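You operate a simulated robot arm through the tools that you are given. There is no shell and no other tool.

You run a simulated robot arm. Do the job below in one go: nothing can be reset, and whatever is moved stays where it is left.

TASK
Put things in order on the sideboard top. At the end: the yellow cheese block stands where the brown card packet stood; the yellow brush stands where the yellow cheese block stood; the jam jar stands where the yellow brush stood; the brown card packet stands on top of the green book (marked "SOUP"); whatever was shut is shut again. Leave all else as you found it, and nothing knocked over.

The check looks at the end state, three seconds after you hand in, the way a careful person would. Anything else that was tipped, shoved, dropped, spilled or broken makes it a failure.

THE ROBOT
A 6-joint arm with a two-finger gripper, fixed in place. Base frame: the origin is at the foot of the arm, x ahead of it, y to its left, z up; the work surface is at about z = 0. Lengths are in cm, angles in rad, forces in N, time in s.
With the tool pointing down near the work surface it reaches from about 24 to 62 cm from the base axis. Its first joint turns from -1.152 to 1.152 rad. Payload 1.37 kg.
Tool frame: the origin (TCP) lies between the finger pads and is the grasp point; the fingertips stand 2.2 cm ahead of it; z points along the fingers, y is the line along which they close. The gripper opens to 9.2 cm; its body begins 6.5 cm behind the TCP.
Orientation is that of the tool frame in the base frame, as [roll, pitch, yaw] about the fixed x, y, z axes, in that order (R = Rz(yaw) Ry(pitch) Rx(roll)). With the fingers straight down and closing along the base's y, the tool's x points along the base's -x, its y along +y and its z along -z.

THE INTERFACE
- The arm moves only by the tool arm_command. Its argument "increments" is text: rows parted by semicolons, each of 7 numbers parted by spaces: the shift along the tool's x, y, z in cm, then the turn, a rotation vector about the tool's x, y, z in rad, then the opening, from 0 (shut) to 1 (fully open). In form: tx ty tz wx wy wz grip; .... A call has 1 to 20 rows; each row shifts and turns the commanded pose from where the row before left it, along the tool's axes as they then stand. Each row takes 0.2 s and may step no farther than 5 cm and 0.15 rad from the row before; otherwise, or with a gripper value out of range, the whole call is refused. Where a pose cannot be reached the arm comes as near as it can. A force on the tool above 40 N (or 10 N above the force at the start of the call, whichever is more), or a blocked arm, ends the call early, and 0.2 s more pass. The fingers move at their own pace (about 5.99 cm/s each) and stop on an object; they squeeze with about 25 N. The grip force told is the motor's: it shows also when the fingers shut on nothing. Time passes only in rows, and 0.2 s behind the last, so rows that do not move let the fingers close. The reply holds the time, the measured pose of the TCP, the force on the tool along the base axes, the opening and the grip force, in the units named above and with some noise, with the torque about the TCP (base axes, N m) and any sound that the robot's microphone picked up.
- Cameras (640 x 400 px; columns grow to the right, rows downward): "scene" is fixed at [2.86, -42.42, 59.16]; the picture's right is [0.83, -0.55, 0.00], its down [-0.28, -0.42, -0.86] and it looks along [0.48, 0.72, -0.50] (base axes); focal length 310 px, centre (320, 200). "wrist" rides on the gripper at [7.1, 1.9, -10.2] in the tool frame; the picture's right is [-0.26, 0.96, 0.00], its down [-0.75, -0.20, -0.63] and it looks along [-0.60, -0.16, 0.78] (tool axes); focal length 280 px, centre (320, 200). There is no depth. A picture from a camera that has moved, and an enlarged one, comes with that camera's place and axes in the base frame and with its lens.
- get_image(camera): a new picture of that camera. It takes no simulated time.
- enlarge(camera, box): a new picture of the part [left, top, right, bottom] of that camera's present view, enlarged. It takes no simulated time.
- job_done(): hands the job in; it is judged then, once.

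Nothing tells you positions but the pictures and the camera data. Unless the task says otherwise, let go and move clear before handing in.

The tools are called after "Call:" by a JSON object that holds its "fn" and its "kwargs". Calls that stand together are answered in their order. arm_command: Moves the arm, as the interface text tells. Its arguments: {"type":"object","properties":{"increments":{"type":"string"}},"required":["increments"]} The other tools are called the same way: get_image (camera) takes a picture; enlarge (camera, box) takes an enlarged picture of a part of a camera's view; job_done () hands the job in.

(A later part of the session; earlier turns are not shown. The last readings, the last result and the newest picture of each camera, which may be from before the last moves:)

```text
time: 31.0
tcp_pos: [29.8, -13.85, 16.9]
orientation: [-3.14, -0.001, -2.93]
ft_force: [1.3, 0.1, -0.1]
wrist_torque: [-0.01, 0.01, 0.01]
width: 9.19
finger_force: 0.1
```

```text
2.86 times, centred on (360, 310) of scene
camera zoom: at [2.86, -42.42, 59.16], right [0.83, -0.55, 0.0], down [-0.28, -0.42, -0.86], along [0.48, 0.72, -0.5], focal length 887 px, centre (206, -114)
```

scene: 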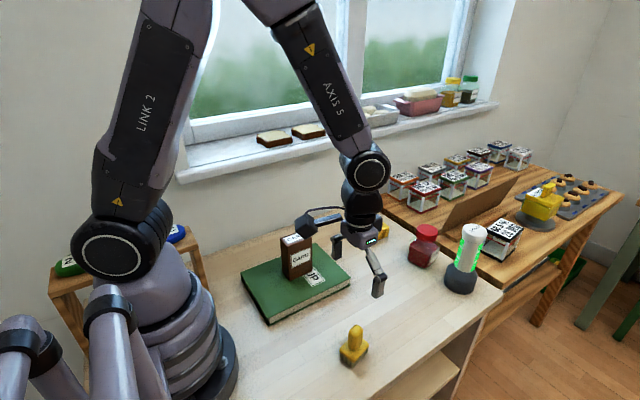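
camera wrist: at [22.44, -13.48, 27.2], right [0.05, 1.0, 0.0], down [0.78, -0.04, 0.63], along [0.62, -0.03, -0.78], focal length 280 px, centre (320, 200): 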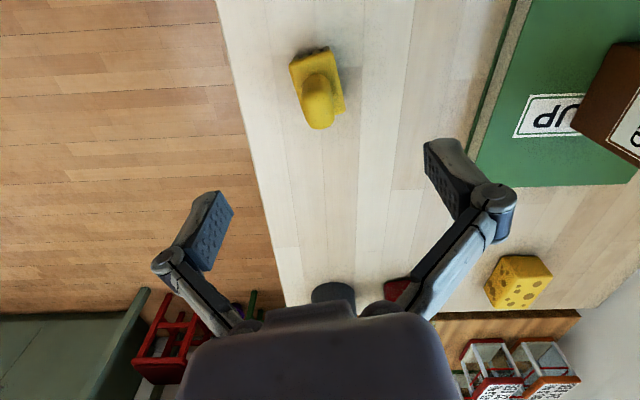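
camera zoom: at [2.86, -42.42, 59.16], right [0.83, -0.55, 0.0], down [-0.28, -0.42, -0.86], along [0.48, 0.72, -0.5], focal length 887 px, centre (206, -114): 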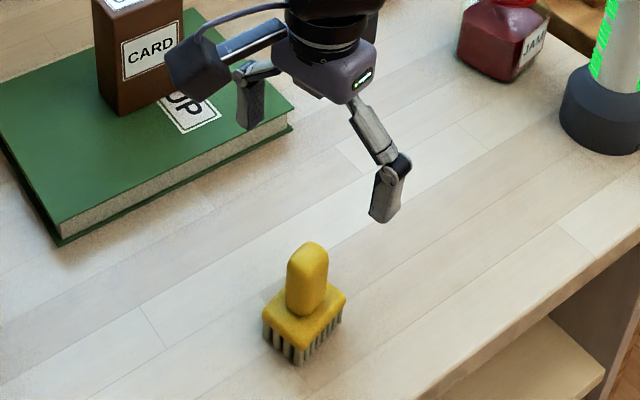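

The brush handle is centred under the gripper. I'll descend so the fingertips stay above its base plate, then close on the handle.

Call:
{"fn": "arm_command", "kwargs": {"increments": "0 0 2.5 0 0 0 0.7; 0 0 3 0 0 0 0.7; 0 0 2.5 0 0 0 0.7; 0 0 1.6 0 0 0 0.7; 0 0 0.6 0 0 0 0.7; 0 0 0 0 0 0 0.7"}}

Call:
{"fn": "get_image", "kwargs": {"camera": "wrist"}}

Call:
{"fn": "enlarge", "kwargs": {"camera": "scene", "box": [300, 280, 400, 380]}}

```text
time: 32.4
tcp_pos: [29.81, -13.91, 6.8]
orientation: [-3.14, -0.002, -2.932]
ft_force: [-0.2, -0.2, -0.3]
wrist_torque: [0.01, 0.0, 0.0]
width: 6.45
finger_force: 0.0
```

```text
taken
camera wrist: at [22.5, -13.49, 16.98], right [0.06, 1.0, 0.0], down [0.78, -0.04, 0.63], along [0.62, -0.03, -0.78], focal length 280 px, centre (320, 200)
```

wrist: 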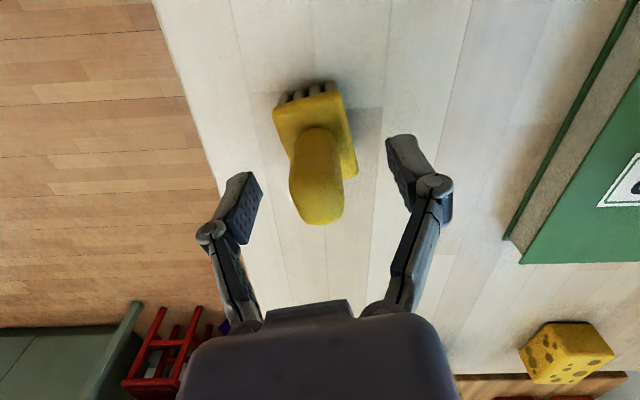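

```text
4.00 times, centred on (350, 330) of scene
camera zoom: at [2.86, -42.42, 59.16], right [0.83, -0.55, 0.0], down [-0.28, -0.42, -0.86], along [0.48, 0.72, -0.5], focal length 1242 px, centre (200, -320)
```

zoom: 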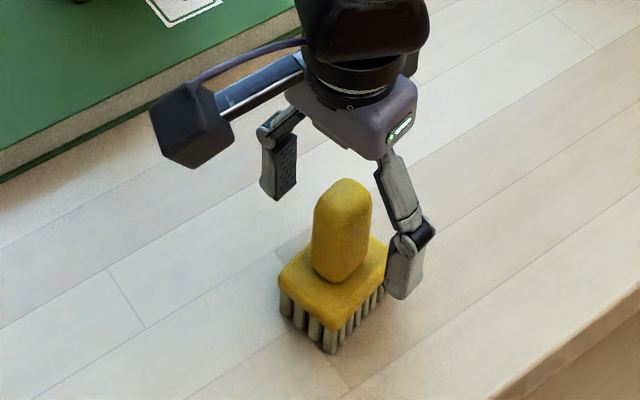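

Call:
{"fn": "arm_command", "kwargs": {"increments": "0 0 0 0 0 0 0.4; 0 0 0 0 0 0 0.2; 0 0 0 0 0 0 0; 0 0 0 0 0 0 0; 0 0 0 0 0 0 0"}}

Call:
{"fn": "get_image", "kwargs": {"camera": "wrist"}}

Call:
{"fn": "enlarge", "kwargs": {"camera": "scene", "box": [300, 280, 400, 380]}}

```text
time: 33.6
tcp_pos: [29.86, -13.91, 6.85]
orientation: [3.141, -0.002, -2.931]
ft_force: [0.1, -0.2, 0.7]
wrist_torque: [-0.02, -0.02, 0.02]
width: 2.09
finger_force: 24.6
```

```text
taken
camera wrist: at [22.49, -13.49, 16.99], right [0.06, 1.0, 0.0], down [0.78, -0.04, 0.63], along [0.62, -0.03, -0.78], focal length 280 px, centre (320, 200)
```

wrist: 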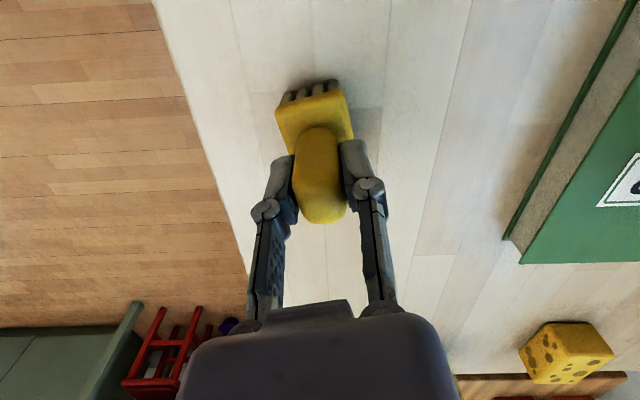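

```text
4.00 times, centred on (350, 330) of scene
camera zoom: at [2.86, -42.42, 59.16], right [0.83, -0.55, 0.0], down [-0.28, -0.42, -0.86], along [0.48, 0.72, -0.5], focal length 1242 px, centre (200, -320)
```

zoom: 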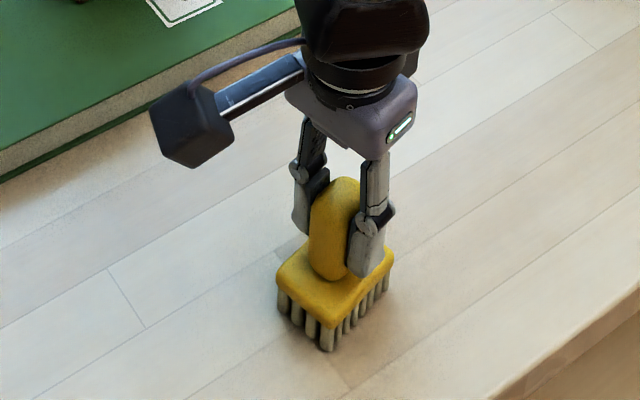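

The brush is held by its handle. I'll lift it 9 cm and carry it to the cheese's old spot at (43.8, -6.0).

Call:
{"fn": "arm_command", "kwargs": {"increments": "0 0 -1 0 0 0 0; 0 0 -2.5 0 0 0 0; 0 0 -3 0 0 0 0; 0 0 -2.5 0 0 0 0; -1.3 0.41 0 0 0 0 0; -2.5 0.8 0 0 0 0 0; -3 0.95 0 0 0 0 0; -3 0.95 0 0 0 0 0; -2.8 0.9 0 0 0 0 0; -1.8 0.58 0 0 0 0 0; -0.87 0.27 0 0 0 0 0; 0 0 0 0 0 0 0"}}

Call:
{"fn": "get_image", "kwargs": {"camera": "wrist"}}

Call:
{"fn": "get_image", "kwargs": {"camera": "scene"}}

```text
time: 36.2
tcp_pos: [43.86, -6.03, 15.83]
orientation: [-3.141, -0.002, -2.931]
ft_force: [-0.4, 0.7, -1.3]
wrist_torque: [0.0, -0.03, 0.0]
width: 2.13
finger_force: 25.4
```

```text
taken
camera wrist: at [36.48, -5.54, 26.0], right [0.06, 1.0, 0.0], down [0.78, -0.04, 0.62], along [0.62, -0.03, -0.78], focal length 280 px, centre (320, 200)
```

wrist: 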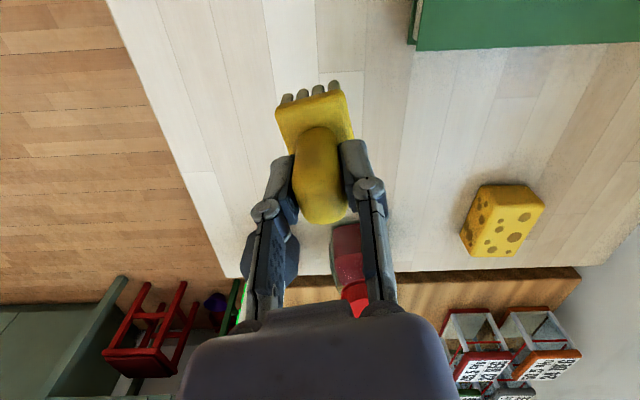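

```text
taken
```

scene: 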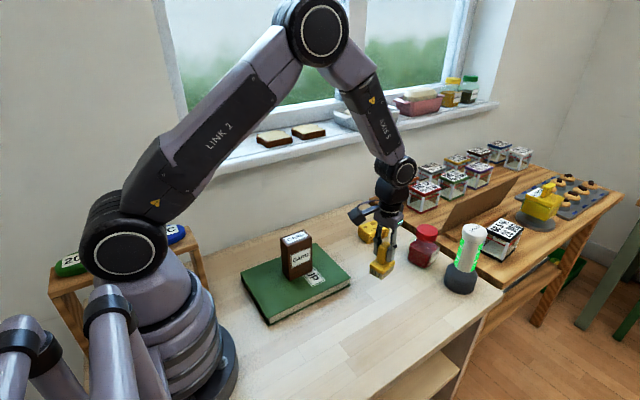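

Call:
{"fn": "arm_command", "kwargs": {"increments": "0 0 1.5 0 0 0 0; 0 0 2.5 0 0 0 0; 0 0 2.5 0 0 0 0; 0 0 1.5 0 0 0 0; 0 0 0.6 0 0 0 0; 0 0 0 0 0 0 0"}}

Call:
{"fn": "enlarge", "kwargs": {"camera": "scene", "box": [330, 210, 430, 320]}}

```text
time: 37.6
tcp_pos: [43.82, -5.97, 7.13]
orientation: [-3.14, 0.0, -2.931]
ft_force: [-0.8, -0.3, -0.4]
wrist_torque: [0.03, -0.01, -0.04]
width: 2.12
finger_force: 25.1
```

```text
3.64 times, centred on (380, 265) of scene
camera zoom: at [2.86, -42.42, 59.16], right [0.83, -0.55, 0.0], down [-0.28, -0.42, -0.86], along [0.48, 0.72, -0.5], focal length 1129 px, centre (102, -36)
```

zoom: 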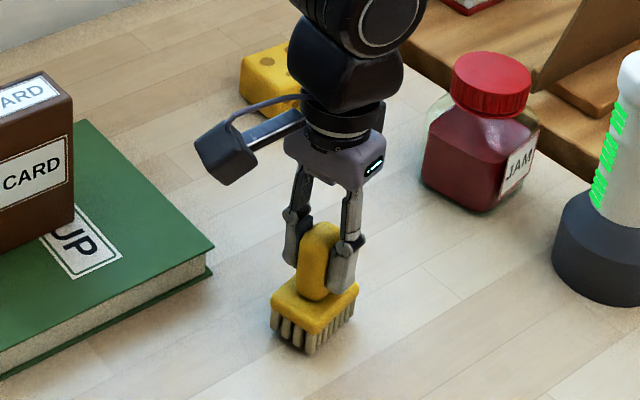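

Call:
{"fn": "arm_command", "kwargs": {"increments": "0 0 0.2 0 0 0 0; 0 0 0.12 0 0 0 0; 0 0 0 0 0 0 0"}}

```text
time: 38.4
tcp_pos: [43.84, -6.0, 6.84]
orientation: [3.141, 0.0, -2.934]
ft_force: [-0.4, 0.6, -0.3]
wrist_torque: [0.0, -0.01, -0.01]
width: 2.11
finger_force: 24.6
```

Call:
{"fn": "arm_command", "kwargs": {"increments": "0 0 0.1 0 0 0 0; 0 0 0 0 0 0 0"}}

```text
time: 39.0
tcp_pos: [43.85, -5.91, 6.83]
orientation: [3.141, 0.0, -2.933]
ft_force: [-2.9, -0.7, 6.1]
wrist_torque: [0.0, 0.15, -0.03]
width: 2.12
finger_force: 24.9
```

The brush is down with about 6 N of contact. I'll open and rise.

Call:
{"fn": "arm_command", "kwargs": {"increments": "0 0 0 0 0 0 0.4; 0 0 0 0 0 0 0.65; 0 0 0 0 0 0 0.65; 0 0 0 0 0 0 0.65"}}

Call:
{"fn": "get_image", "kwargs": {"camera": "wrist"}}

Call:
{"fn": "enlarge", "kwargs": {"camera": "scene", "box": [330, 210, 430, 320]}}

```text
time: 40.0
tcp_pos: [43.93, -5.98, 6.8]
orientation: [-3.141, -0.001, -2.933]
ft_force: [0.0, 0.3, 0.8]
wrist_torque: [-0.03, 0.04, 0.02]
width: 5.97
finger_force: 0.1
```

```text
taken
camera wrist: at [36.45, -5.55, 16.97], right [0.06, 1.0, 0.0], down [0.78, -0.04, 0.63], along [0.62, -0.03, -0.78], focal length 280 px, centre (320, 200)
```

wrist: 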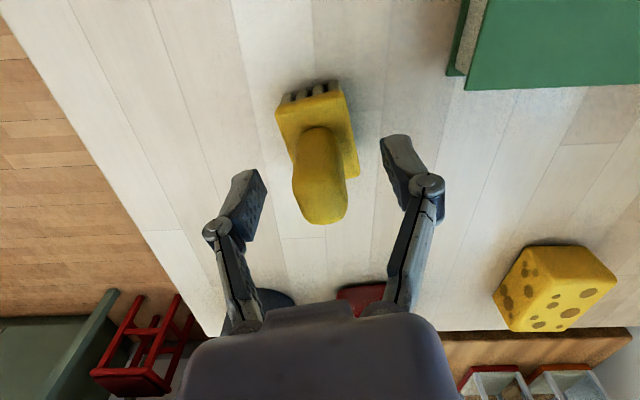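

```text
3.64 times, centred on (380, 265) of scene
camera zoom: at [2.86, -42.42, 59.16], right [0.83, -0.55, 0.0], down [-0.28, -0.42, -0.86], along [0.48, 0.72, -0.5], focal length 1129 px, centre (102, -36)
```

zoom: 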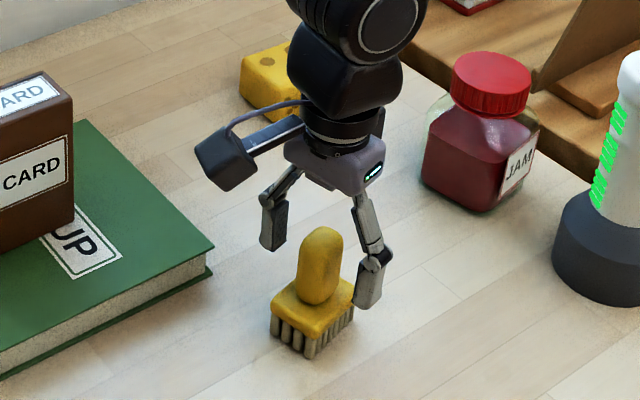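

The brush stands upright. I'll rise, square the tool again and move toward the jar to measure it.

Call:
{"fn": "arm_command", "kwargs": {"increments": "0 0 -1.5 0 0 0 0.65; 0 0 -3.5 0 0 0 0.7; 0 0 -4.5 0 0 0 0.8; 0 0 -4.5 0 0 0 1; 0 0 -4 0 0 0.105 1; 0 0 -1 0 0 0.105 1; -2 0.8 0 0 0 0 1; -3 1.2 0 0 0 0 1; -3 1.2 0 0 0 0 1; -2 0.8 0 0 0 0 1; 0 0 0 0 0 0 1"}}

Call:
{"fn": "get_image", "kwargs": {"camera": "wrist"}}

Call:
{"fn": "get_image", "kwargs": {"camera": "scene"}}

```text
time: 42.4
tcp_pos: [53.76, -1.98, 25.81]
orientation: [-3.141, 0.0, -3.141]
ft_force: [-0.3, 0.1, -0.6]
wrist_torque: [-0.01, 0.01, 0.03]
width: 9.2
finger_force: 0.0
```

```text
taken
camera wrist: at [46.67, 0.0, 36.06], right [0.26, 0.96, 0.0], down [0.75, -0.2, 0.62], along [0.6, -0.16, -0.78], focal length 280 px, centre (320, 200)
```

wrist: 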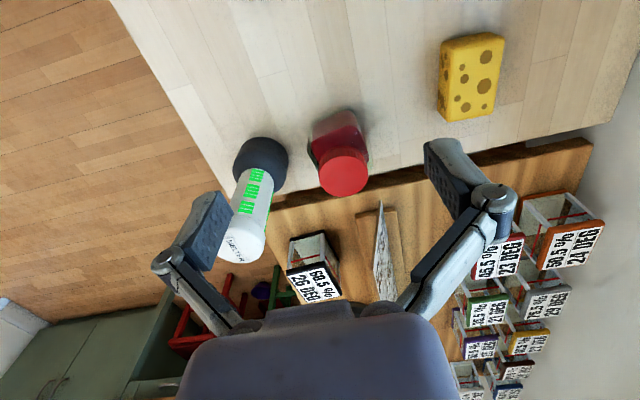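

```text
taken
```

scene: 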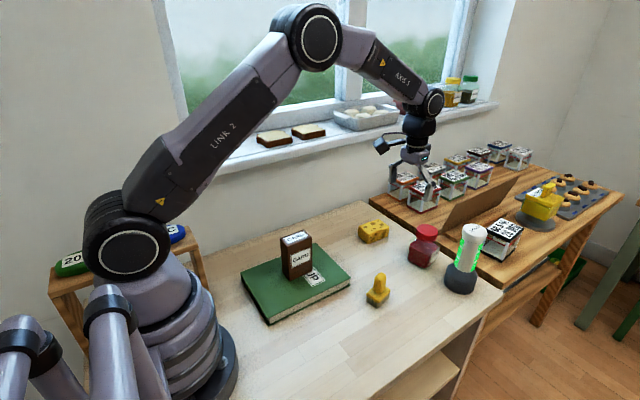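

Call:
{"fn": "enlarge", "kwargs": {"camera": "wrist", "box": [280, 90, 400, 210]}}

Call:
{"fn": "enlarge", "kwargs": {"camera": "wrist", "box": [200, 100, 420, 310]}}

Call:
{"fn": "enlarge", "kwargs": {"camera": "scene", "box": [390, 210, 470, 280]}}

Call:
{"fn": "enlarge", "kwargs": {"camera": "scene", "box": [330, 200, 430, 320]}}

```text
3.33 times, centred on (340, 150) of wrist
camera zoom: at [46.67, 0.0, 36.06], right [0.26, 0.96, 0.0], down [0.75, -0.2, 0.62], along [0.6, -0.16, -0.78], focal length 935 px, centre (253, 367)
```

zoom: 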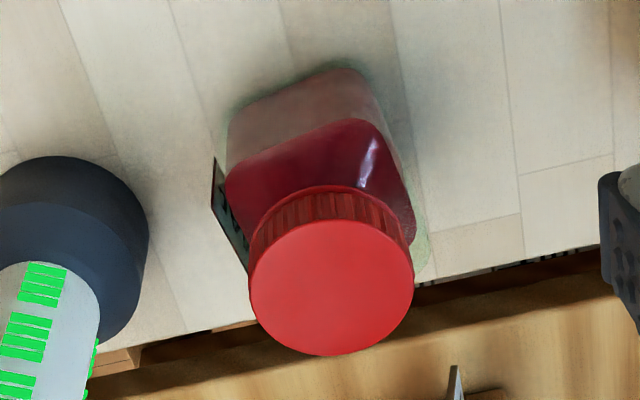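

```text
1.90 times, centred on (310, 205) of wrist
camera zoom: at [46.67, 0.0, 36.06], right [0.26, 0.96, 0.0], down [0.75, -0.2, 0.62], along [0.6, -0.16, -0.78], focal length 534 px, centre (339, 190)
```

zoom: 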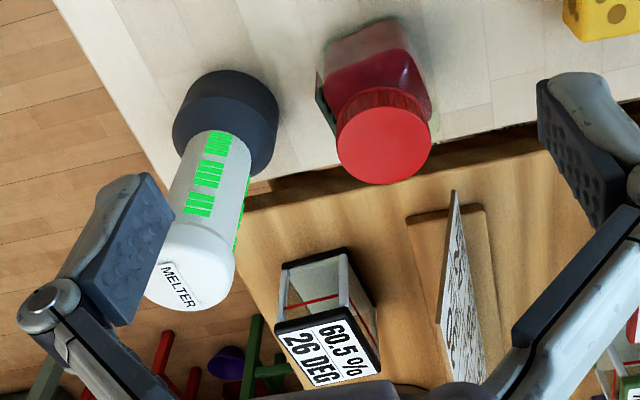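

```text
5.71 times, centred on (430, 245) of scene
camera zoom: at [2.86, -42.42, 59.16], right [0.83, -0.55, 0.0], down [-0.28, -0.42, -0.86], along [0.48, 0.72, -0.5], focal length 1774 px, centre (-309, -57)
```

zoom: 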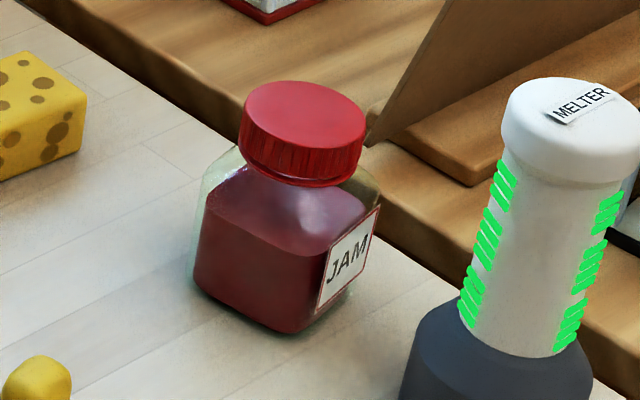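

```text
3.33 times, centred on (380, 260) of scene
camera zoom: at [2.86, -42.42, 59.16], right [0.83, -0.55, 0.0], down [-0.28, -0.42, -0.86], along [0.48, 0.72, -0.5], focal length 1035 px, centre (120, 0)
```

zoom: 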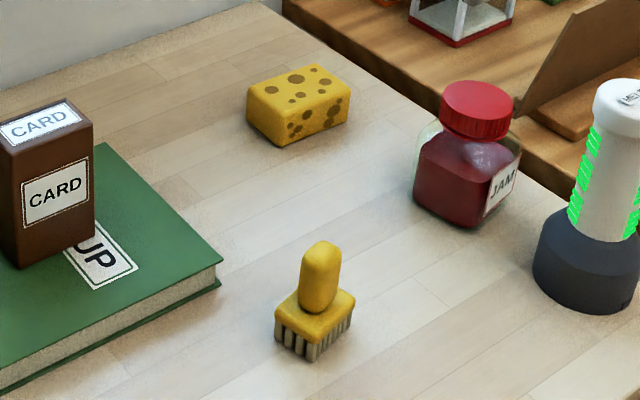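

The jar is about 6 cm square with a lid roughly 5.4 cm across and 10.3 cm up, centred near (64, -2), which is at the edge of reach. I'll enlarge it to get its yaw and extents.

Call:
{"fn": "enlarge", "kwargs": {"camera": "wrist", "box": [300, 100, 380, 200]}}

Call:
{"fn": "enlarge", "kwargs": {"camera": "scene", "box": [405, 220, 445, 275]}}

Call:
{"fn": "enlarge", "kwargs": {"camera": "scene", "box": [430, 215, 500, 305]}}

```text
4.00 times, centred on (340, 150) of wrist
camera zoom: at [46.67, 0.0, 36.06], right [0.26, 0.96, 0.0], down [0.75, -0.2, 0.62], along [0.6, -0.16, -0.78], focal length 1122 px, centre (240, 400)
```

zoom: 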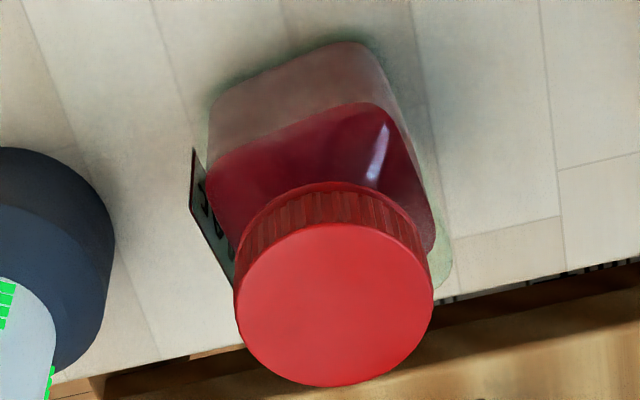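

```text
7.27 times, centred on (425, 248) of scene
camera zoom: at [2.86, -42.42, 59.16], right [0.83, -0.55, 0.0], down [-0.28, -0.42, -0.86], along [0.48, 0.72, -0.5], focal length 2257 px, centre (-444, -146)
```

zoom: 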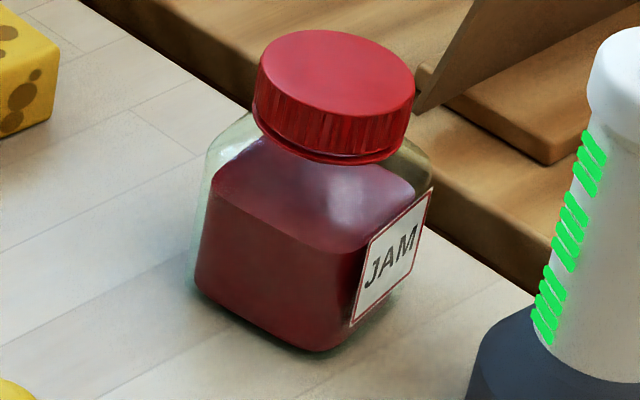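

```text
4.44 times, centred on (465, 260) of scene
camera zoom: at [2.86, -42.42, 59.16], right [0.83, -0.55, 0.0], down [-0.28, -0.42, -0.86], along [0.48, 0.72, -0.5], focal length 1380 px, centre (-324, -67)
```

zoom: 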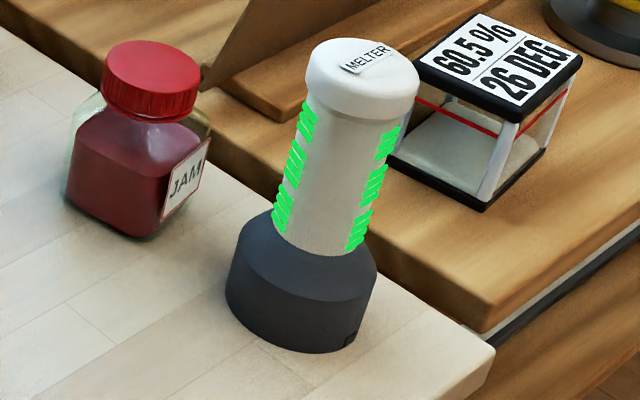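

The jar is roughly 7 cm square, yawed about +0.185 rad and centred near (64.2, -1.95), just past the straight-down reach. I'll turn the tool to match and tilt the fingers outward by 0.25 rad, then come above the jar.

Call:
{"fn": "arm_command", "kwargs": {"increments": "0 0 0 0 0 -0.0925 0.9; 0 0 0 0 0 -0.0925 0.9; 0 0 0 0 -0.125 0 0.9; 0 0 0 0 -0.125 0 0.9; 0 0 0 0 0 0 0.9; -1.2 -0.28 1.5 0 0 0 0.9; -2 -0.47 2.5 0 0 0 0.9; -2.2 -0.52 2.8 0 0 0 0.9; -1.6 -0.38 2 0 0 0 0.9; -1.0 -0.24 1.3 0 0 0 0.9; 0 0 0 0 0 0 0.9"}}

Call:
{"fn": "get_image", "kwargs": {"camera": "wrist"}}

Call:
{"fn": "get_image", "kwargs": {"camera": "scene"}}

```text
time: 44.8
tcp_pos: [64.34, -1.96, 18.02]
orientation: [-3.141, 0.249, -2.958]
ft_force: [0.6, 0.8, 0.4]
wrist_torque: [-0.01, 0.02, -0.01]
width: 8.28
finger_force: 0.1
```

```text
taken
camera wrist: at [54.67, -1.76, 26.11], right [0.07, 1.0, 0.06], down [0.6, -0.1, 0.79], along [0.79, -0.02, -0.61], focal length 280 px, centre (320, 200)
```

wrist: 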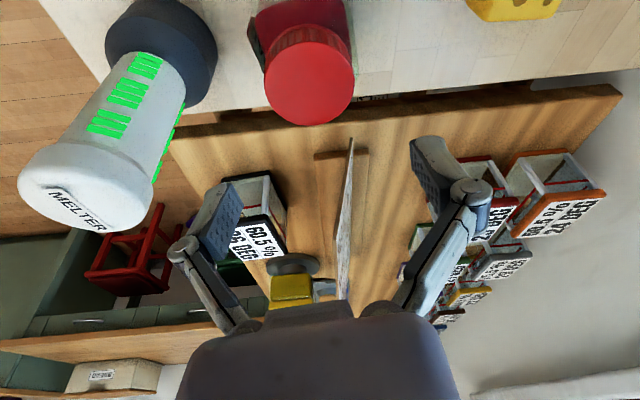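

```text
taken
```

scene: 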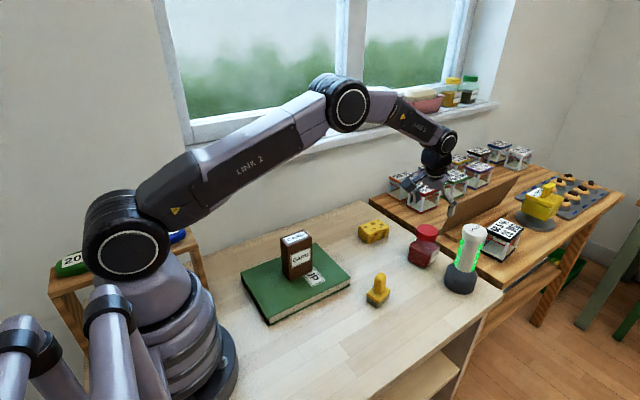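

Call:
{"fn": "enlarge", "kwargs": {"camera": "wrist", "box": [230, 0, 390, 140]}}

Call:
{"fn": "enlarge", "kwargs": {"camera": "scene", "box": [390, 120, 510, 300]}}

```text
2.86 times, centred on (310, 70) of wrist
camera zoom: at [54.67, -1.76, 26.11], right [0.07, 1.0, 0.06], down [0.6, -0.1, 0.79], along [0.79, -0.02, -0.61], focal length 801 px, centre (349, 571)
```

zoom: 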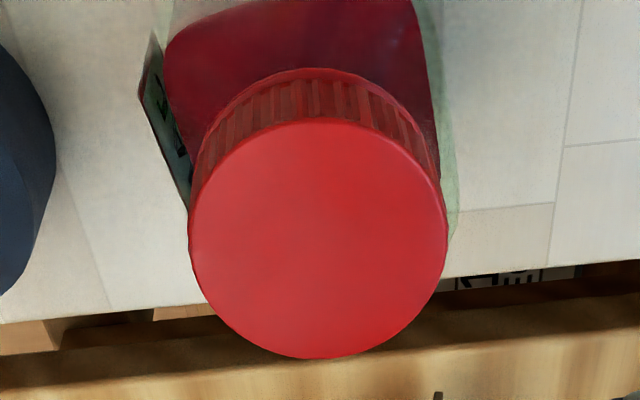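

```text
2.22 times, centred on (450, 210) of scene
camera zoom: at [2.86, -42.42, 59.16], right [0.83, -0.55, 0.0], down [-0.28, -0.42, -0.86], along [0.48, 0.72, -0.5], focal length 690 px, centre (31, 178)
```

zoom: 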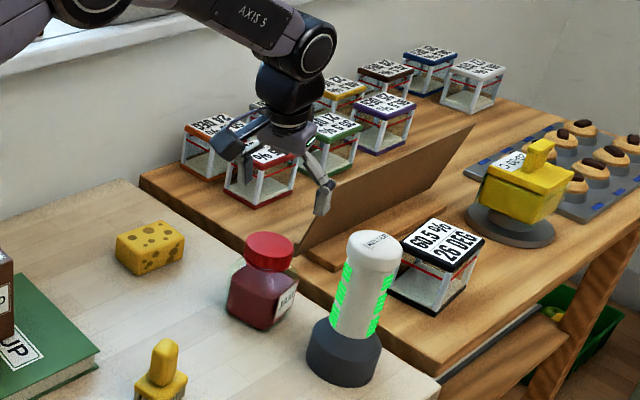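

The jar and tool are aligned, with the jar 0.1 cm toward -y of centre. I'll descend vertically with the tilt kept, stopping partway to check finger clearance.

Call:
{"fn": "arm_command", "kwargs": {"increments": "0.6 -0.12 1.7 0 0 0 0.9; 0.62 0 2.42 0 0 0 0.9; 0.62 0 2.42 0 0 0 0.9; 0.495 0 1.94 0 0 0 0.9; 0 0 0 0 0 0 0.9"}}

Call:
{"fn": "get_image", "kwargs": {"camera": "wrist"}}

Call:
{"fn": "enlarge", "kwargs": {"camera": "scene", "box": [390, 170, 500, 300]}}

```text
time: 46.0
tcp_pos: [64.1, -2.06, 9.18]
orientation: [3.142, 0.25, -2.956]
ft_force: [0.0, 0.1, -1.8]
wrist_torque: [-0.02, 0.0, -0.03]
width: 8.29
finger_force: 0.0
```

```text
taken
camera wrist: at [54.45, -1.91, 17.35], right [0.07, 1.0, 0.06], down [0.6, -0.1, 0.79], along [0.79, -0.02, -0.61], focal length 280 px, centre (320, 200)
```

wrist: 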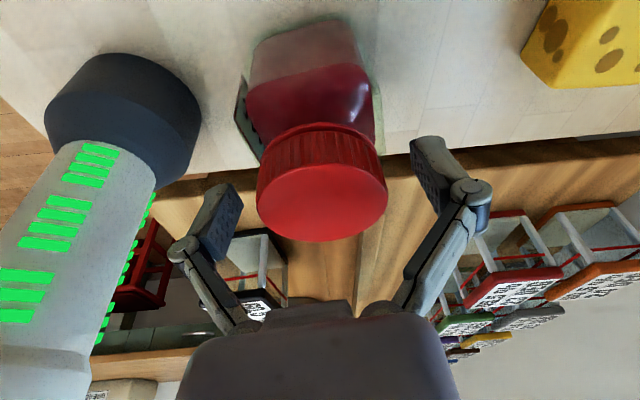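

```text
3.08 times, centred on (445, 235) of scene
camera zoom: at [2.86, -42.42, 59.16], right [0.83, -0.55, 0.0], down [-0.28, -0.42, -0.86], along [0.48, 0.72, -0.5], focal length 955 px, centre (-65, 92)
```

zoom: 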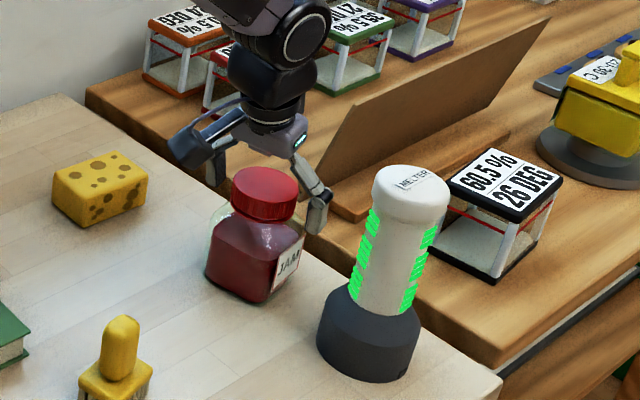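

The lid is dead centre between the fingers. I'll lower the last 4 cm onto the jar body.

Call:
{"fn": "arm_command", "kwargs": {"increments": "0.371 0 1.453 0 0 0 0.9; 0.371 0 1.453 0 0 0 0.9; 0.247 0 0.969 0 0 0 0.9; 0 0 0 0 0 0 0.9"}}

Call:
{"fn": "get_image", "kwargs": {"camera": "wrist"}}

Call:
{"fn": "enlarge", "kwargs": {"camera": "scene", "box": [390, 170, 500, 300]}}

```text
time: 47.0
tcp_pos: [64.13, -2.03, 5.38]
orientation: [-3.141, 0.252, -2.955]
ft_force: [0.2, 1.4, 4.8]
wrist_torque: [0.01, 0.02, -0.03]
width: 8.39
finger_force: 0.6
```

```text
taken
camera wrist: at [54.46, -1.89, 13.38], right [0.07, 1.0, 0.07], down [0.6, -0.1, 0.79], along [0.8, -0.02, -0.61], focal length 280 px, centre (320, 200)
```

wrist: 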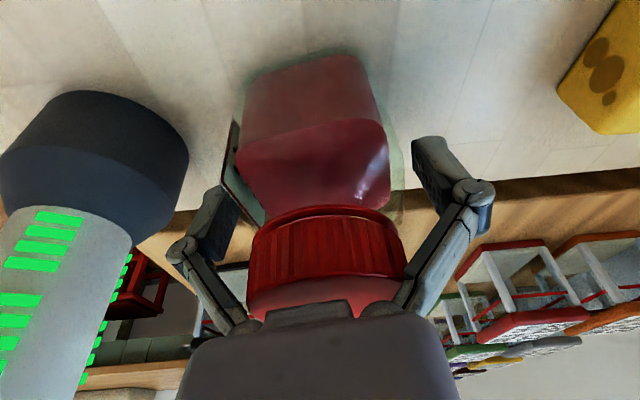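

```text
3.08 times, centred on (445, 235) of scene
camera zoom: at [2.86, -42.42, 59.16], right [0.83, -0.55, 0.0], down [-0.28, -0.42, -0.86], along [0.48, 0.72, -0.5], focal length 955 px, centre (-65, 92)
```

zoom: 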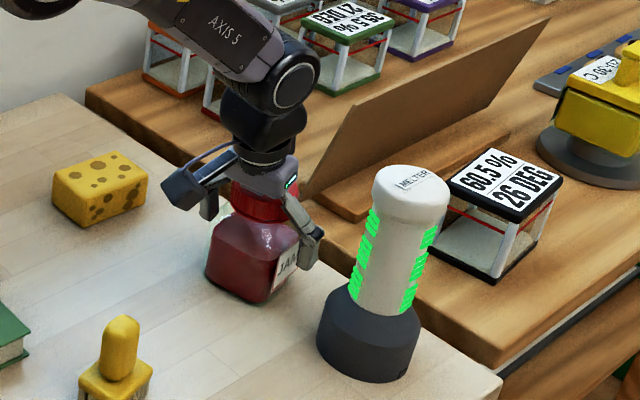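

There's a slight touch (about 5 N up) as the finger links come near the lid at this depth. I'll back up 1.3 cm so the links clear the lid and the pads still bear on the jar body, then look again.

Call:
{"fn": "arm_command", "kwargs": {"increments": "-0.16 0 -0.63 0 0 0 0.9; -0.162 0 -0.63 0 0 0 0.9; 0 0 0 0 0 0 0.9"}}

Call:
{"fn": "get_image", "kwargs": {"camera": "wrist"}}

Call:
{"fn": "enlarge", "kwargs": {"camera": "wrist", "box": [180, 100, 480, 340]}}

Call:
{"fn": "enlarge", "kwargs": {"camera": "scene", "box": [390, 190, 470, 280]}}

```text
time: 47.8
tcp_pos: [64.03, -2.05, 6.55]
orientation: [3.141, 0.25, -2.956]
ft_force: [-0.2, -0.1, 0.8]
wrist_torque: [-0.02, -0.03, 0.01]
width: 8.27
finger_force: 0.0
```

```text
taken
camera wrist: at [54.42, -1.88, 14.63], right [0.07, 1.0, 0.06], down [0.6, -0.1, 0.79], along [0.79, -0.02, -0.61], focal length 280 px, centre (320, 200)
```

wrist: 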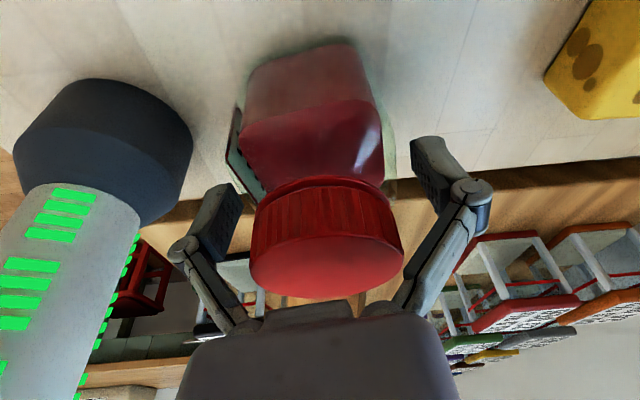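

```text
1.67 times, centred on (330, 220) of wrist
camera zoom: at [54.42, -1.88, 14.63], right [0.07, 1.0, 0.06], down [0.6, -0.1, 0.79], along [0.79, -0.02, -0.61], focal length 467 px, centre (303, 167)
```

zoom: 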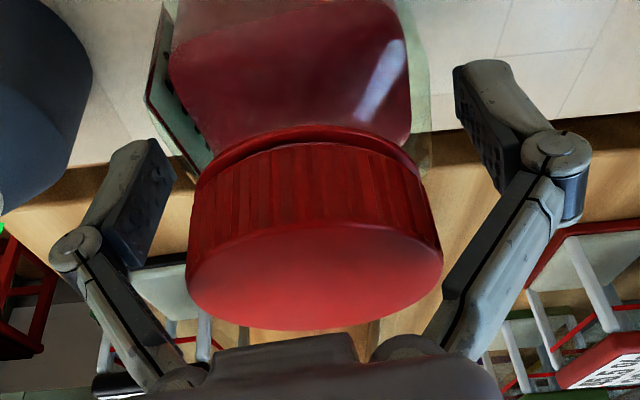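

```text
4.44 times, centred on (430, 235) of scene
camera zoom: at [2.86, -42.42, 59.16], right [0.83, -0.55, 0.0], down [-0.28, -0.42, -0.86], along [0.48, 0.72, -0.5], focal length 1380 px, centre (-169, 44)
```

zoom: 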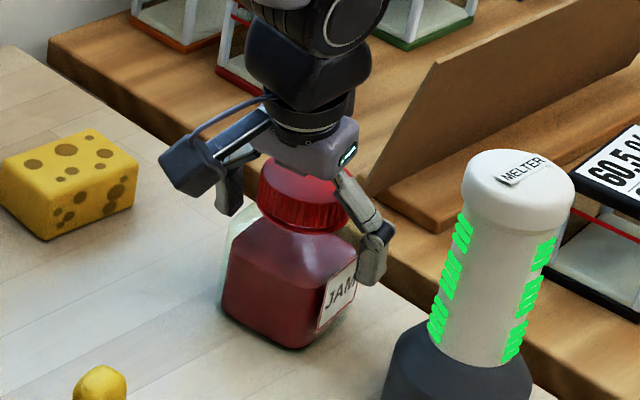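

Free again, and clear of the lid. I'll close in stages and watch where contact occurs.

Call:
{"fn": "arm_command", "kwargs": {"increments": "0 0 0 0 0 0 0.83; 0 0 0 0 0 0 0.79; 0 0 0 0 0 0 0.79"}}

Call:
{"fn": "enlarge", "kwargs": {"camera": "wrist", "box": [180, 100, 480, 340]}}

```text
time: 48.6
tcp_pos: [64.04, -1.95, 6.55]
orientation: [3.141, 0.25, -2.957]
ft_force: [-0.1, 0.2, -0.2]
wrist_torque: [-0.02, 0.02, -0.03]
width: 7.27
finger_force: 0.1
```

```text
1.67 times, centred on (330, 220) of wrist
camera zoom: at [54.43, -1.88, 14.64], right [0.07, 1.0, 0.06], down [0.6, -0.1, 0.79], along [0.79, -0.02, -0.61], focal length 467 px, centre (303, 167)
```

zoom: 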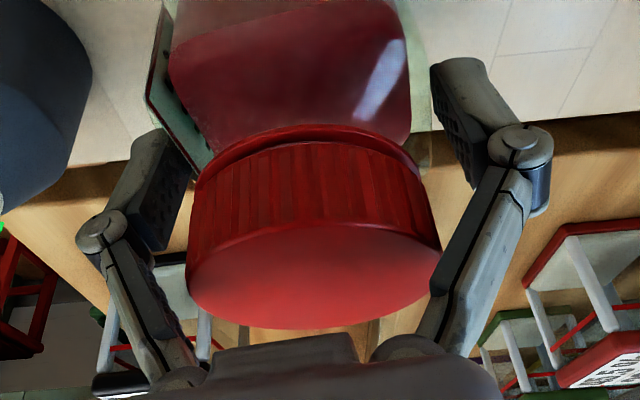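

Call:
{"fn": "arm_command", "kwargs": {"increments": "-0.074 0 -0.29 0 0 0 0.79; 0 0 0 0 0 0 0.75; 0 0 0 0 0 0 0.73; 0 0 0 0 0 0 0.73"}}

Call:
{"fn": "enlarge", "kwargs": {"camera": "wrist", "box": [180, 100, 480, 340]}}

Call:
{"fn": "enlarge", "kwargs": {"camera": "scene", "box": [390, 190, 470, 280]}}

```text
time: 49.6
tcp_pos: [64.07, -1.99, 6.8]
orientation: [-3.14, 0.251, -2.956]
ft_force: [-0.8, 1.0, 0.6]
wrist_torque: [0.03, 0.03, -0.05]
width: 6.8
finger_force: 1.1
```

```text
1.67 times, centred on (330, 220) of wrist
camera zoom: at [54.44, -1.86, 14.93], right [0.07, 1.0, 0.06], down [0.6, -0.1, 0.79], along [0.79, -0.02, -0.61], focal length 467 px, centre (303, 167)
```

zoom: 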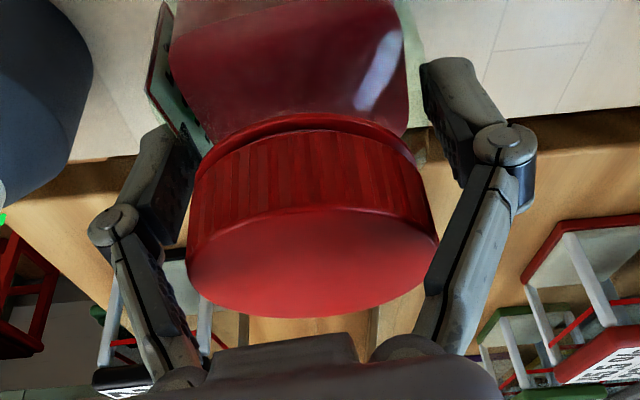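

```text
4.44 times, centred on (430, 235) of scene
camera zoom: at [2.86, -42.42, 59.16], right [0.83, -0.55, 0.0], down [-0.28, -0.42, -0.86], along [0.48, 0.72, -0.5], focal length 1380 px, centre (-169, 44)
```

zoom: 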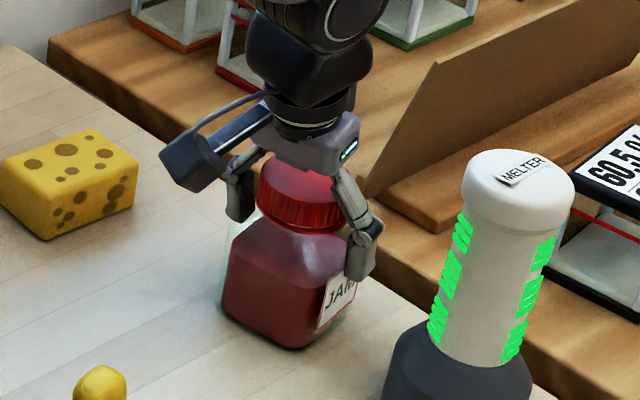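

Contact starts at about 6.8 cm, which matches the jar body's width. I'll apply the full grip and check.

Call:
{"fn": "arm_command", "kwargs": {"increments": "0 0 0 0 0 0 0.6; 0 0 0 0 0 0 0.3; 0 0 0 0 0 0 0; 0 0 0 0 0 0 0"}}

Call:
{"fn": "enlarge", "kwargs": {"camera": "wrist", "box": [180, 100, 480, 340]}}

Call:
{"fn": "enlarge", "kwargs": {"camera": "scene", "box": [405, 200, 455, 275]}}

```text
time: 50.6
tcp_pos: [63.95, -1.99, 6.8]
orientation: [-3.141, 0.25, -2.957]
ft_force: [-2.0, 2.3, 2.0]
wrist_torque: [0.09, 0.12, -0.04]
width: 6.77
finger_force: 25.2
```

```text
1.67 times, centred on (330, 220) of wrist
camera zoom: at [54.44, -1.86, 14.94], right [0.07, 1.0, 0.06], down [0.6, -0.1, 0.79], along [0.79, -0.02, -0.61], focal length 467 px, centre (303, 167)
```

zoom: 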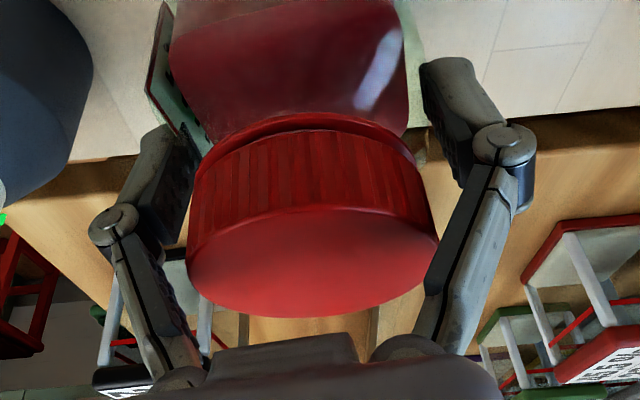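

```text
5.33 times, centred on (430, 238) of scene
camera zoom: at [2.86, -42.42, 59.16], right [0.83, -0.55, 0.0], down [-0.28, -0.42, -0.86], along [0.48, 0.72, -0.5], focal length 1655 px, centre (-267, 0)
```

zoom: 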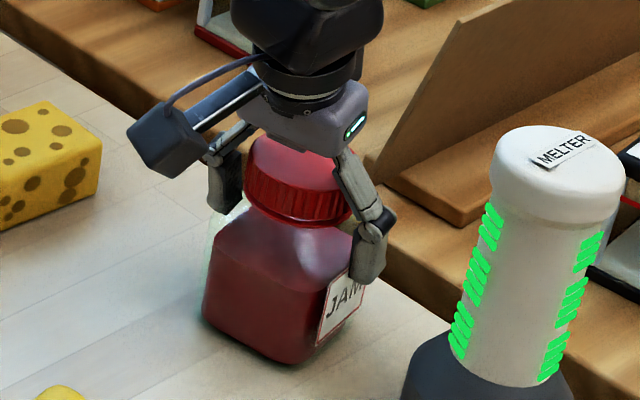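

The grip holds at 6.77 cm on the body. I'll lift 1.5 cm as a test and check that the jar comes up upright with its lid.

Call:
{"fn": "arm_command", "kwargs": {"increments": "-0.124 0 -0.485 0 0 0 0; -0.247 0 -0.969 0 0 0 0; 0 0 0 0 0 0 0"}}

Call:
{"fn": "enlarge", "kwargs": {"camera": "scene", "box": [405, 200, 455, 275]}}

Call:
{"fn": "get_image", "kwargs": {"camera": "wrist"}}

```text
time: 51.4
tcp_pos: [63.98, -1.98, 8.45]
orientation: [3.141, 0.251, -2.957]
ft_force: [-0.3, 0.5, -4.3]
wrist_torque: [0.0, 0.03, 0.0]
width: 6.77
finger_force: 25.1
```

```text
5.33 times, centred on (430, 238) of scene
camera zoom: at [2.86, -42.42, 59.16], right [0.83, -0.55, 0.0], down [-0.28, -0.42, -0.86], along [0.48, 0.72, -0.5], focal length 1655 px, centre (-267, 0)
```

zoom: 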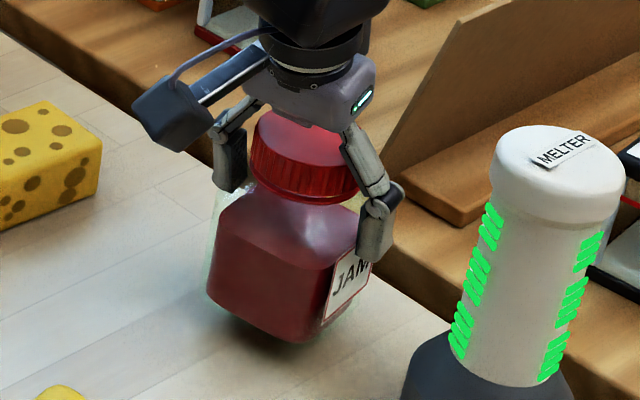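

```text
taken
camera wrist: at [54.46, -1.92, 16.41], right [0.07, 1.0, 0.06], down [0.6, -0.1, 0.79], along [0.79, -0.02, -0.61], focal length 280 px, centre (320, 200)
```

wrist: 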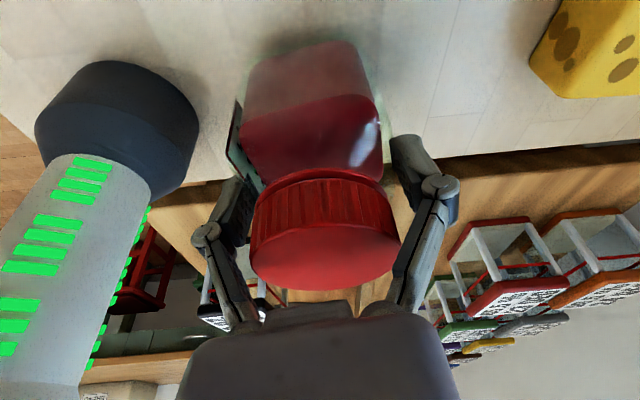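

The jar is up, upright and with its lid on, weighing about 4 N. I'll lift it to 12 cm so it passes over the brush.

Call:
{"fn": "arm_command", "kwargs": {"increments": "-0.495 0 -1.938 0 0 0 0; -0.6185 0 -2.422 0 0 0 0; -0.6185 0 -2.422 0 0 0 0; -0.6185 0 -2.422 0 0 0 0; -0.247 0 -0.969 0 0 0 0; 0 0 0 0 0 0 0"}}

Call:
{"fn": "get_image", "kwargs": {"camera": "scene"}}

Call:
{"fn": "get_image", "kwargs": {"camera": "wrist"}}

```text
time: 52.8
tcp_pos: [64.01, -2.03, 18.8]
orientation: [3.141, 0.25, -2.957]
ft_force: [0.1, 0.2, -3.8]
wrist_torque: [0.01, 0.01, 0.01]
width: 6.78
finger_force: 25.1
```

```text
taken
```

scene: 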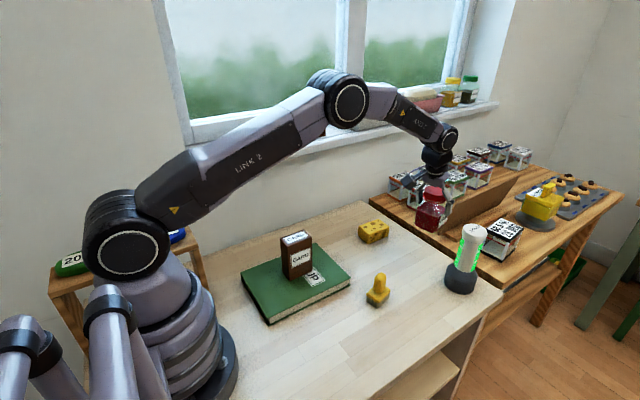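

```text
taken
camera wrist: at [54.44, -1.91, 26.89], right [0.07, 1.0, 0.06], down [0.6, -0.1, 0.79], along [0.79, -0.02, -0.61], focal length 280 px, centre (320, 200)
```

wrist: 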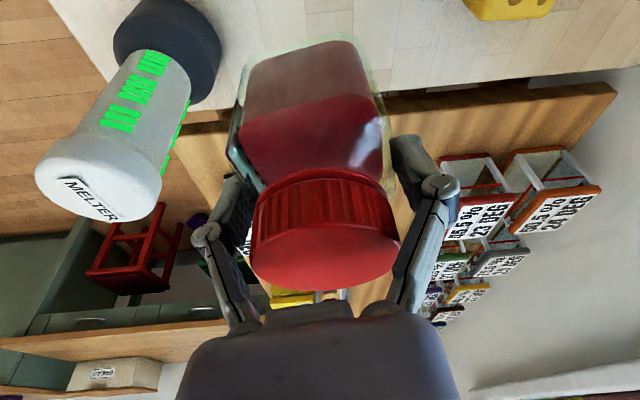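

Good clearance all round. I'll carry the jar to the brush's old spot.

Call:
{"fn": "arm_command", "kwargs": {"increments": "1.046 -0.164 -0.267 0 0 0 0; 2.091 -0.328 -0.534 0 0 0 0; 3.137 -0.492 -0.801 0 0 0 0; 3.485 -0.547 -0.89 0 0 0 0; 3.485 -0.547 -0.89 0 0 0 0; 3.485 -0.547 -0.89 0 0 0 0; 3.485 -0.547 -0.89 0 0 0 0; 3.485 -0.547 -0.89 0 0 0 0; 3.485 -0.547 -0.89 0 0 0 0; 3.137 -0.492 -0.801 0 0 0 0; 2.44 -0.383 -0.623 0 0 0 0; 1.394 -0.219 -0.356 0 0 0 0; 0.697 -0.109 -0.178 0 0 0 0; 0 0 0 0 0 0 0"}}

Call:
{"fn": "get_image", "kwargs": {"camera": "scene"}}

Call:
{"fn": "get_image", "kwargs": {"camera": "wrist"}}

```text
time: 55.8
tcp_pos: [29.63, -14.02, 18.96]
orientation: [3.141, 0.249, -2.956]
ft_force: [-0.3, -0.2, -4.7]
wrist_torque: [0.02, -0.02, -0.01]
width: 6.76
finger_force: 25.1
```

```text
taken
```

scene: 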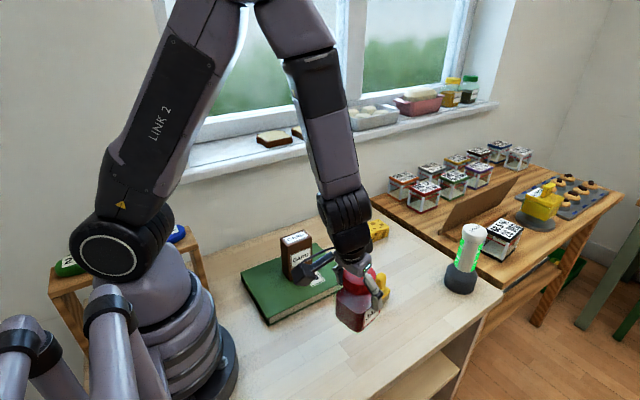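

```text
taken
camera wrist: at [20.03, -13.87, 26.96], right [0.07, 1.0, 0.06], down [0.6, -0.1, 0.79], along [0.79, -0.02, -0.61], focal length 280 px, centre (320, 200)
```

wrist: 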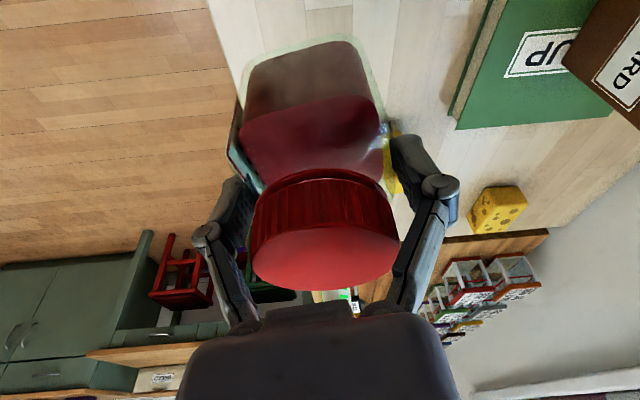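

The jar is over the spot, and the table edge at y ≈ -22 leaves room. I'll lower most of the way and then creep.

Call:
{"fn": "arm_command", "kwargs": {"increments": "0.495 0 1.938 0 0 0 0; 0.6185 0 2.422 0 0 0 0; 0.6185 0 2.422 0 0 0 0; 0.6185 0 2.422 0 0 0 0; 0.371 0 1.453 0 0 0 0; 0.099 0 0.388 0 0 0 0; 0 0 0 0 0 0 0"}}

Call:
{"fn": "enlarge", "kwargs": {"camera": "scene", "box": [300, 240, 420, 390]}}

Call:
{"fn": "get_image", "kwargs": {"camera": "wrist"}}

```text
time: 57.4
tcp_pos: [32.12, -15.58, 9.83]
orientation: [3.136, 0.248, -2.958]
ft_force: [0.0, 0.1, -3.2]
wrist_torque: [0.01, 0.01, 0.0]
width: 6.76
finger_force: 25.5
out of reach, approached as far as the arm can: row 3, 4, 5
```

```text
2.67 times, centred on (360, 315) of scene
camera zoom: at [2.86, -42.42, 59.16], right [0.83, -0.55, 0.0], down [-0.28, -0.42, -0.86], along [0.48, 0.72, -0.5], focal length 828 px, centre (213, -107)
```

zoom: 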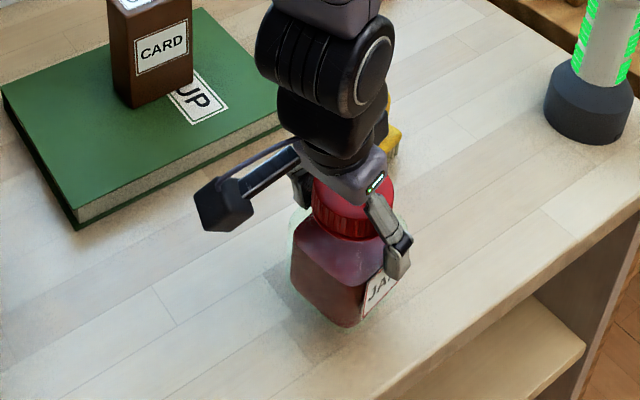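

```text
taken
camera wrist: at [22.54, -15.46, 18.04], right [0.07, 0.99, 0.07], down [0.61, -0.1, 0.79], along [0.79, -0.01, -0.61], focal length 280 px, centre (320, 200)
```

wrist: 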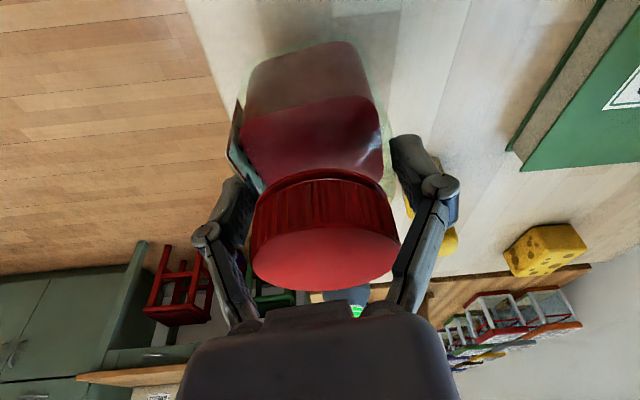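

The tilt makes this pose unreachable so close in: the arm stopped at (32.1, -15.6, 9.8) with the jar still about 3 cm up. I'll lift again and turn the jar about the vertical by roughly 0.95 rad, so the tilt lies sideways to the arm instead of outward.

Call:
{"fn": "arm_command", "kwargs": {"increments": "-0.247 0 -0.969 0 0 0 0; -0.495 0 -1.938 0 0 0 0; -0.495 0 -1.938 0 0 0 0; -0.247 0 -0.969 0 0 0 0; 0 0 0 0 0 0 0"}}

Call:
{"fn": "get_image", "kwargs": {"camera": "scene"}}

```text
time: 58.6
tcp_pos: [32.06, -15.46, 15.68]
orientation: [-3.14, 0.25, -2.957]
ft_force: [0.7, 1.0, -3.2]
wrist_torque: [0.0, -0.01, 0.03]
width: 6.73
finger_force: 25.0
```

```text
taken
```

scene: 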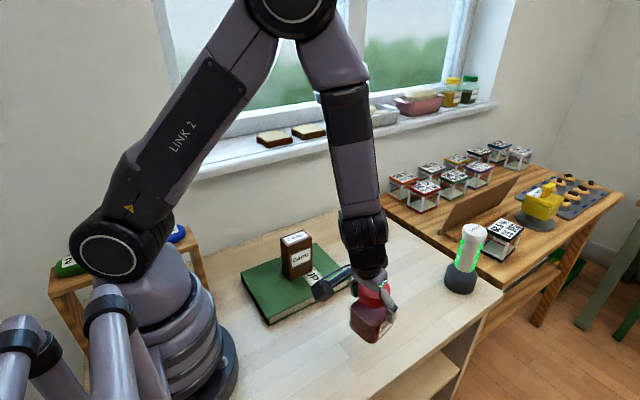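

Call:
{"fn": "arm_command", "kwargs": {"increments": "0 0 0 -0.0336 0 -0.1318 0; 0 0 0 -0.0336 0 -0.1318 0; 0 0 0 -0.0336 0 -0.1318 0; 0 0 0 -0.0336 0 -0.1318 0; 0 0 0 0 0 0 0"}}

Call:
{"fn": "get_image", "kwargs": {"camera": "scene"}}

Call:
{"fn": "get_image", "kwargs": {"camera": "wrist"}}

```text
time: 59.8
tcp_pos: [31.99, -15.54, 15.57]
orientation: [-3.142, 0.249, -2.41]
ft_force: [0.6, 0.5, -4.2]
wrist_torque: [0.0, 0.01, 0.01]
width: 6.74
finger_force: 24.8
```

```text
taken
```

scene: 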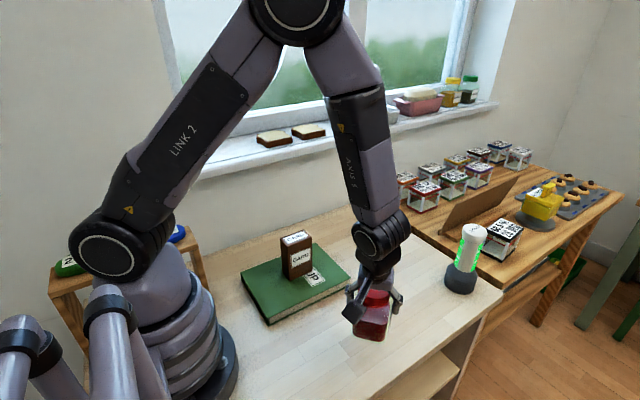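

```text
taken
camera wrist: at [23.67, -20.38, 23.82], right [-0.46, 0.89, 0.06], down [0.56, 0.23, 0.79], along [0.69, 0.4, -0.61], focal length 280 px, centre (320, 200)
```

wrist: 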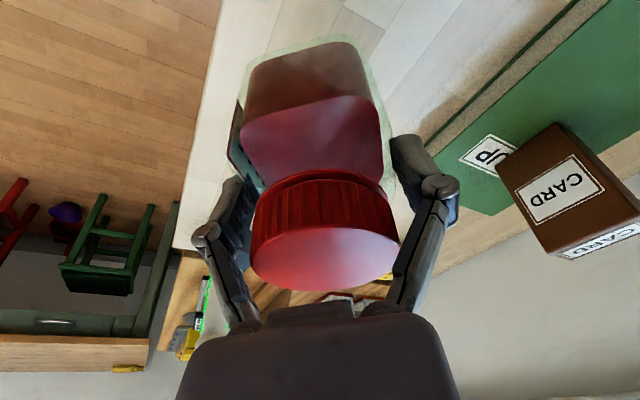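

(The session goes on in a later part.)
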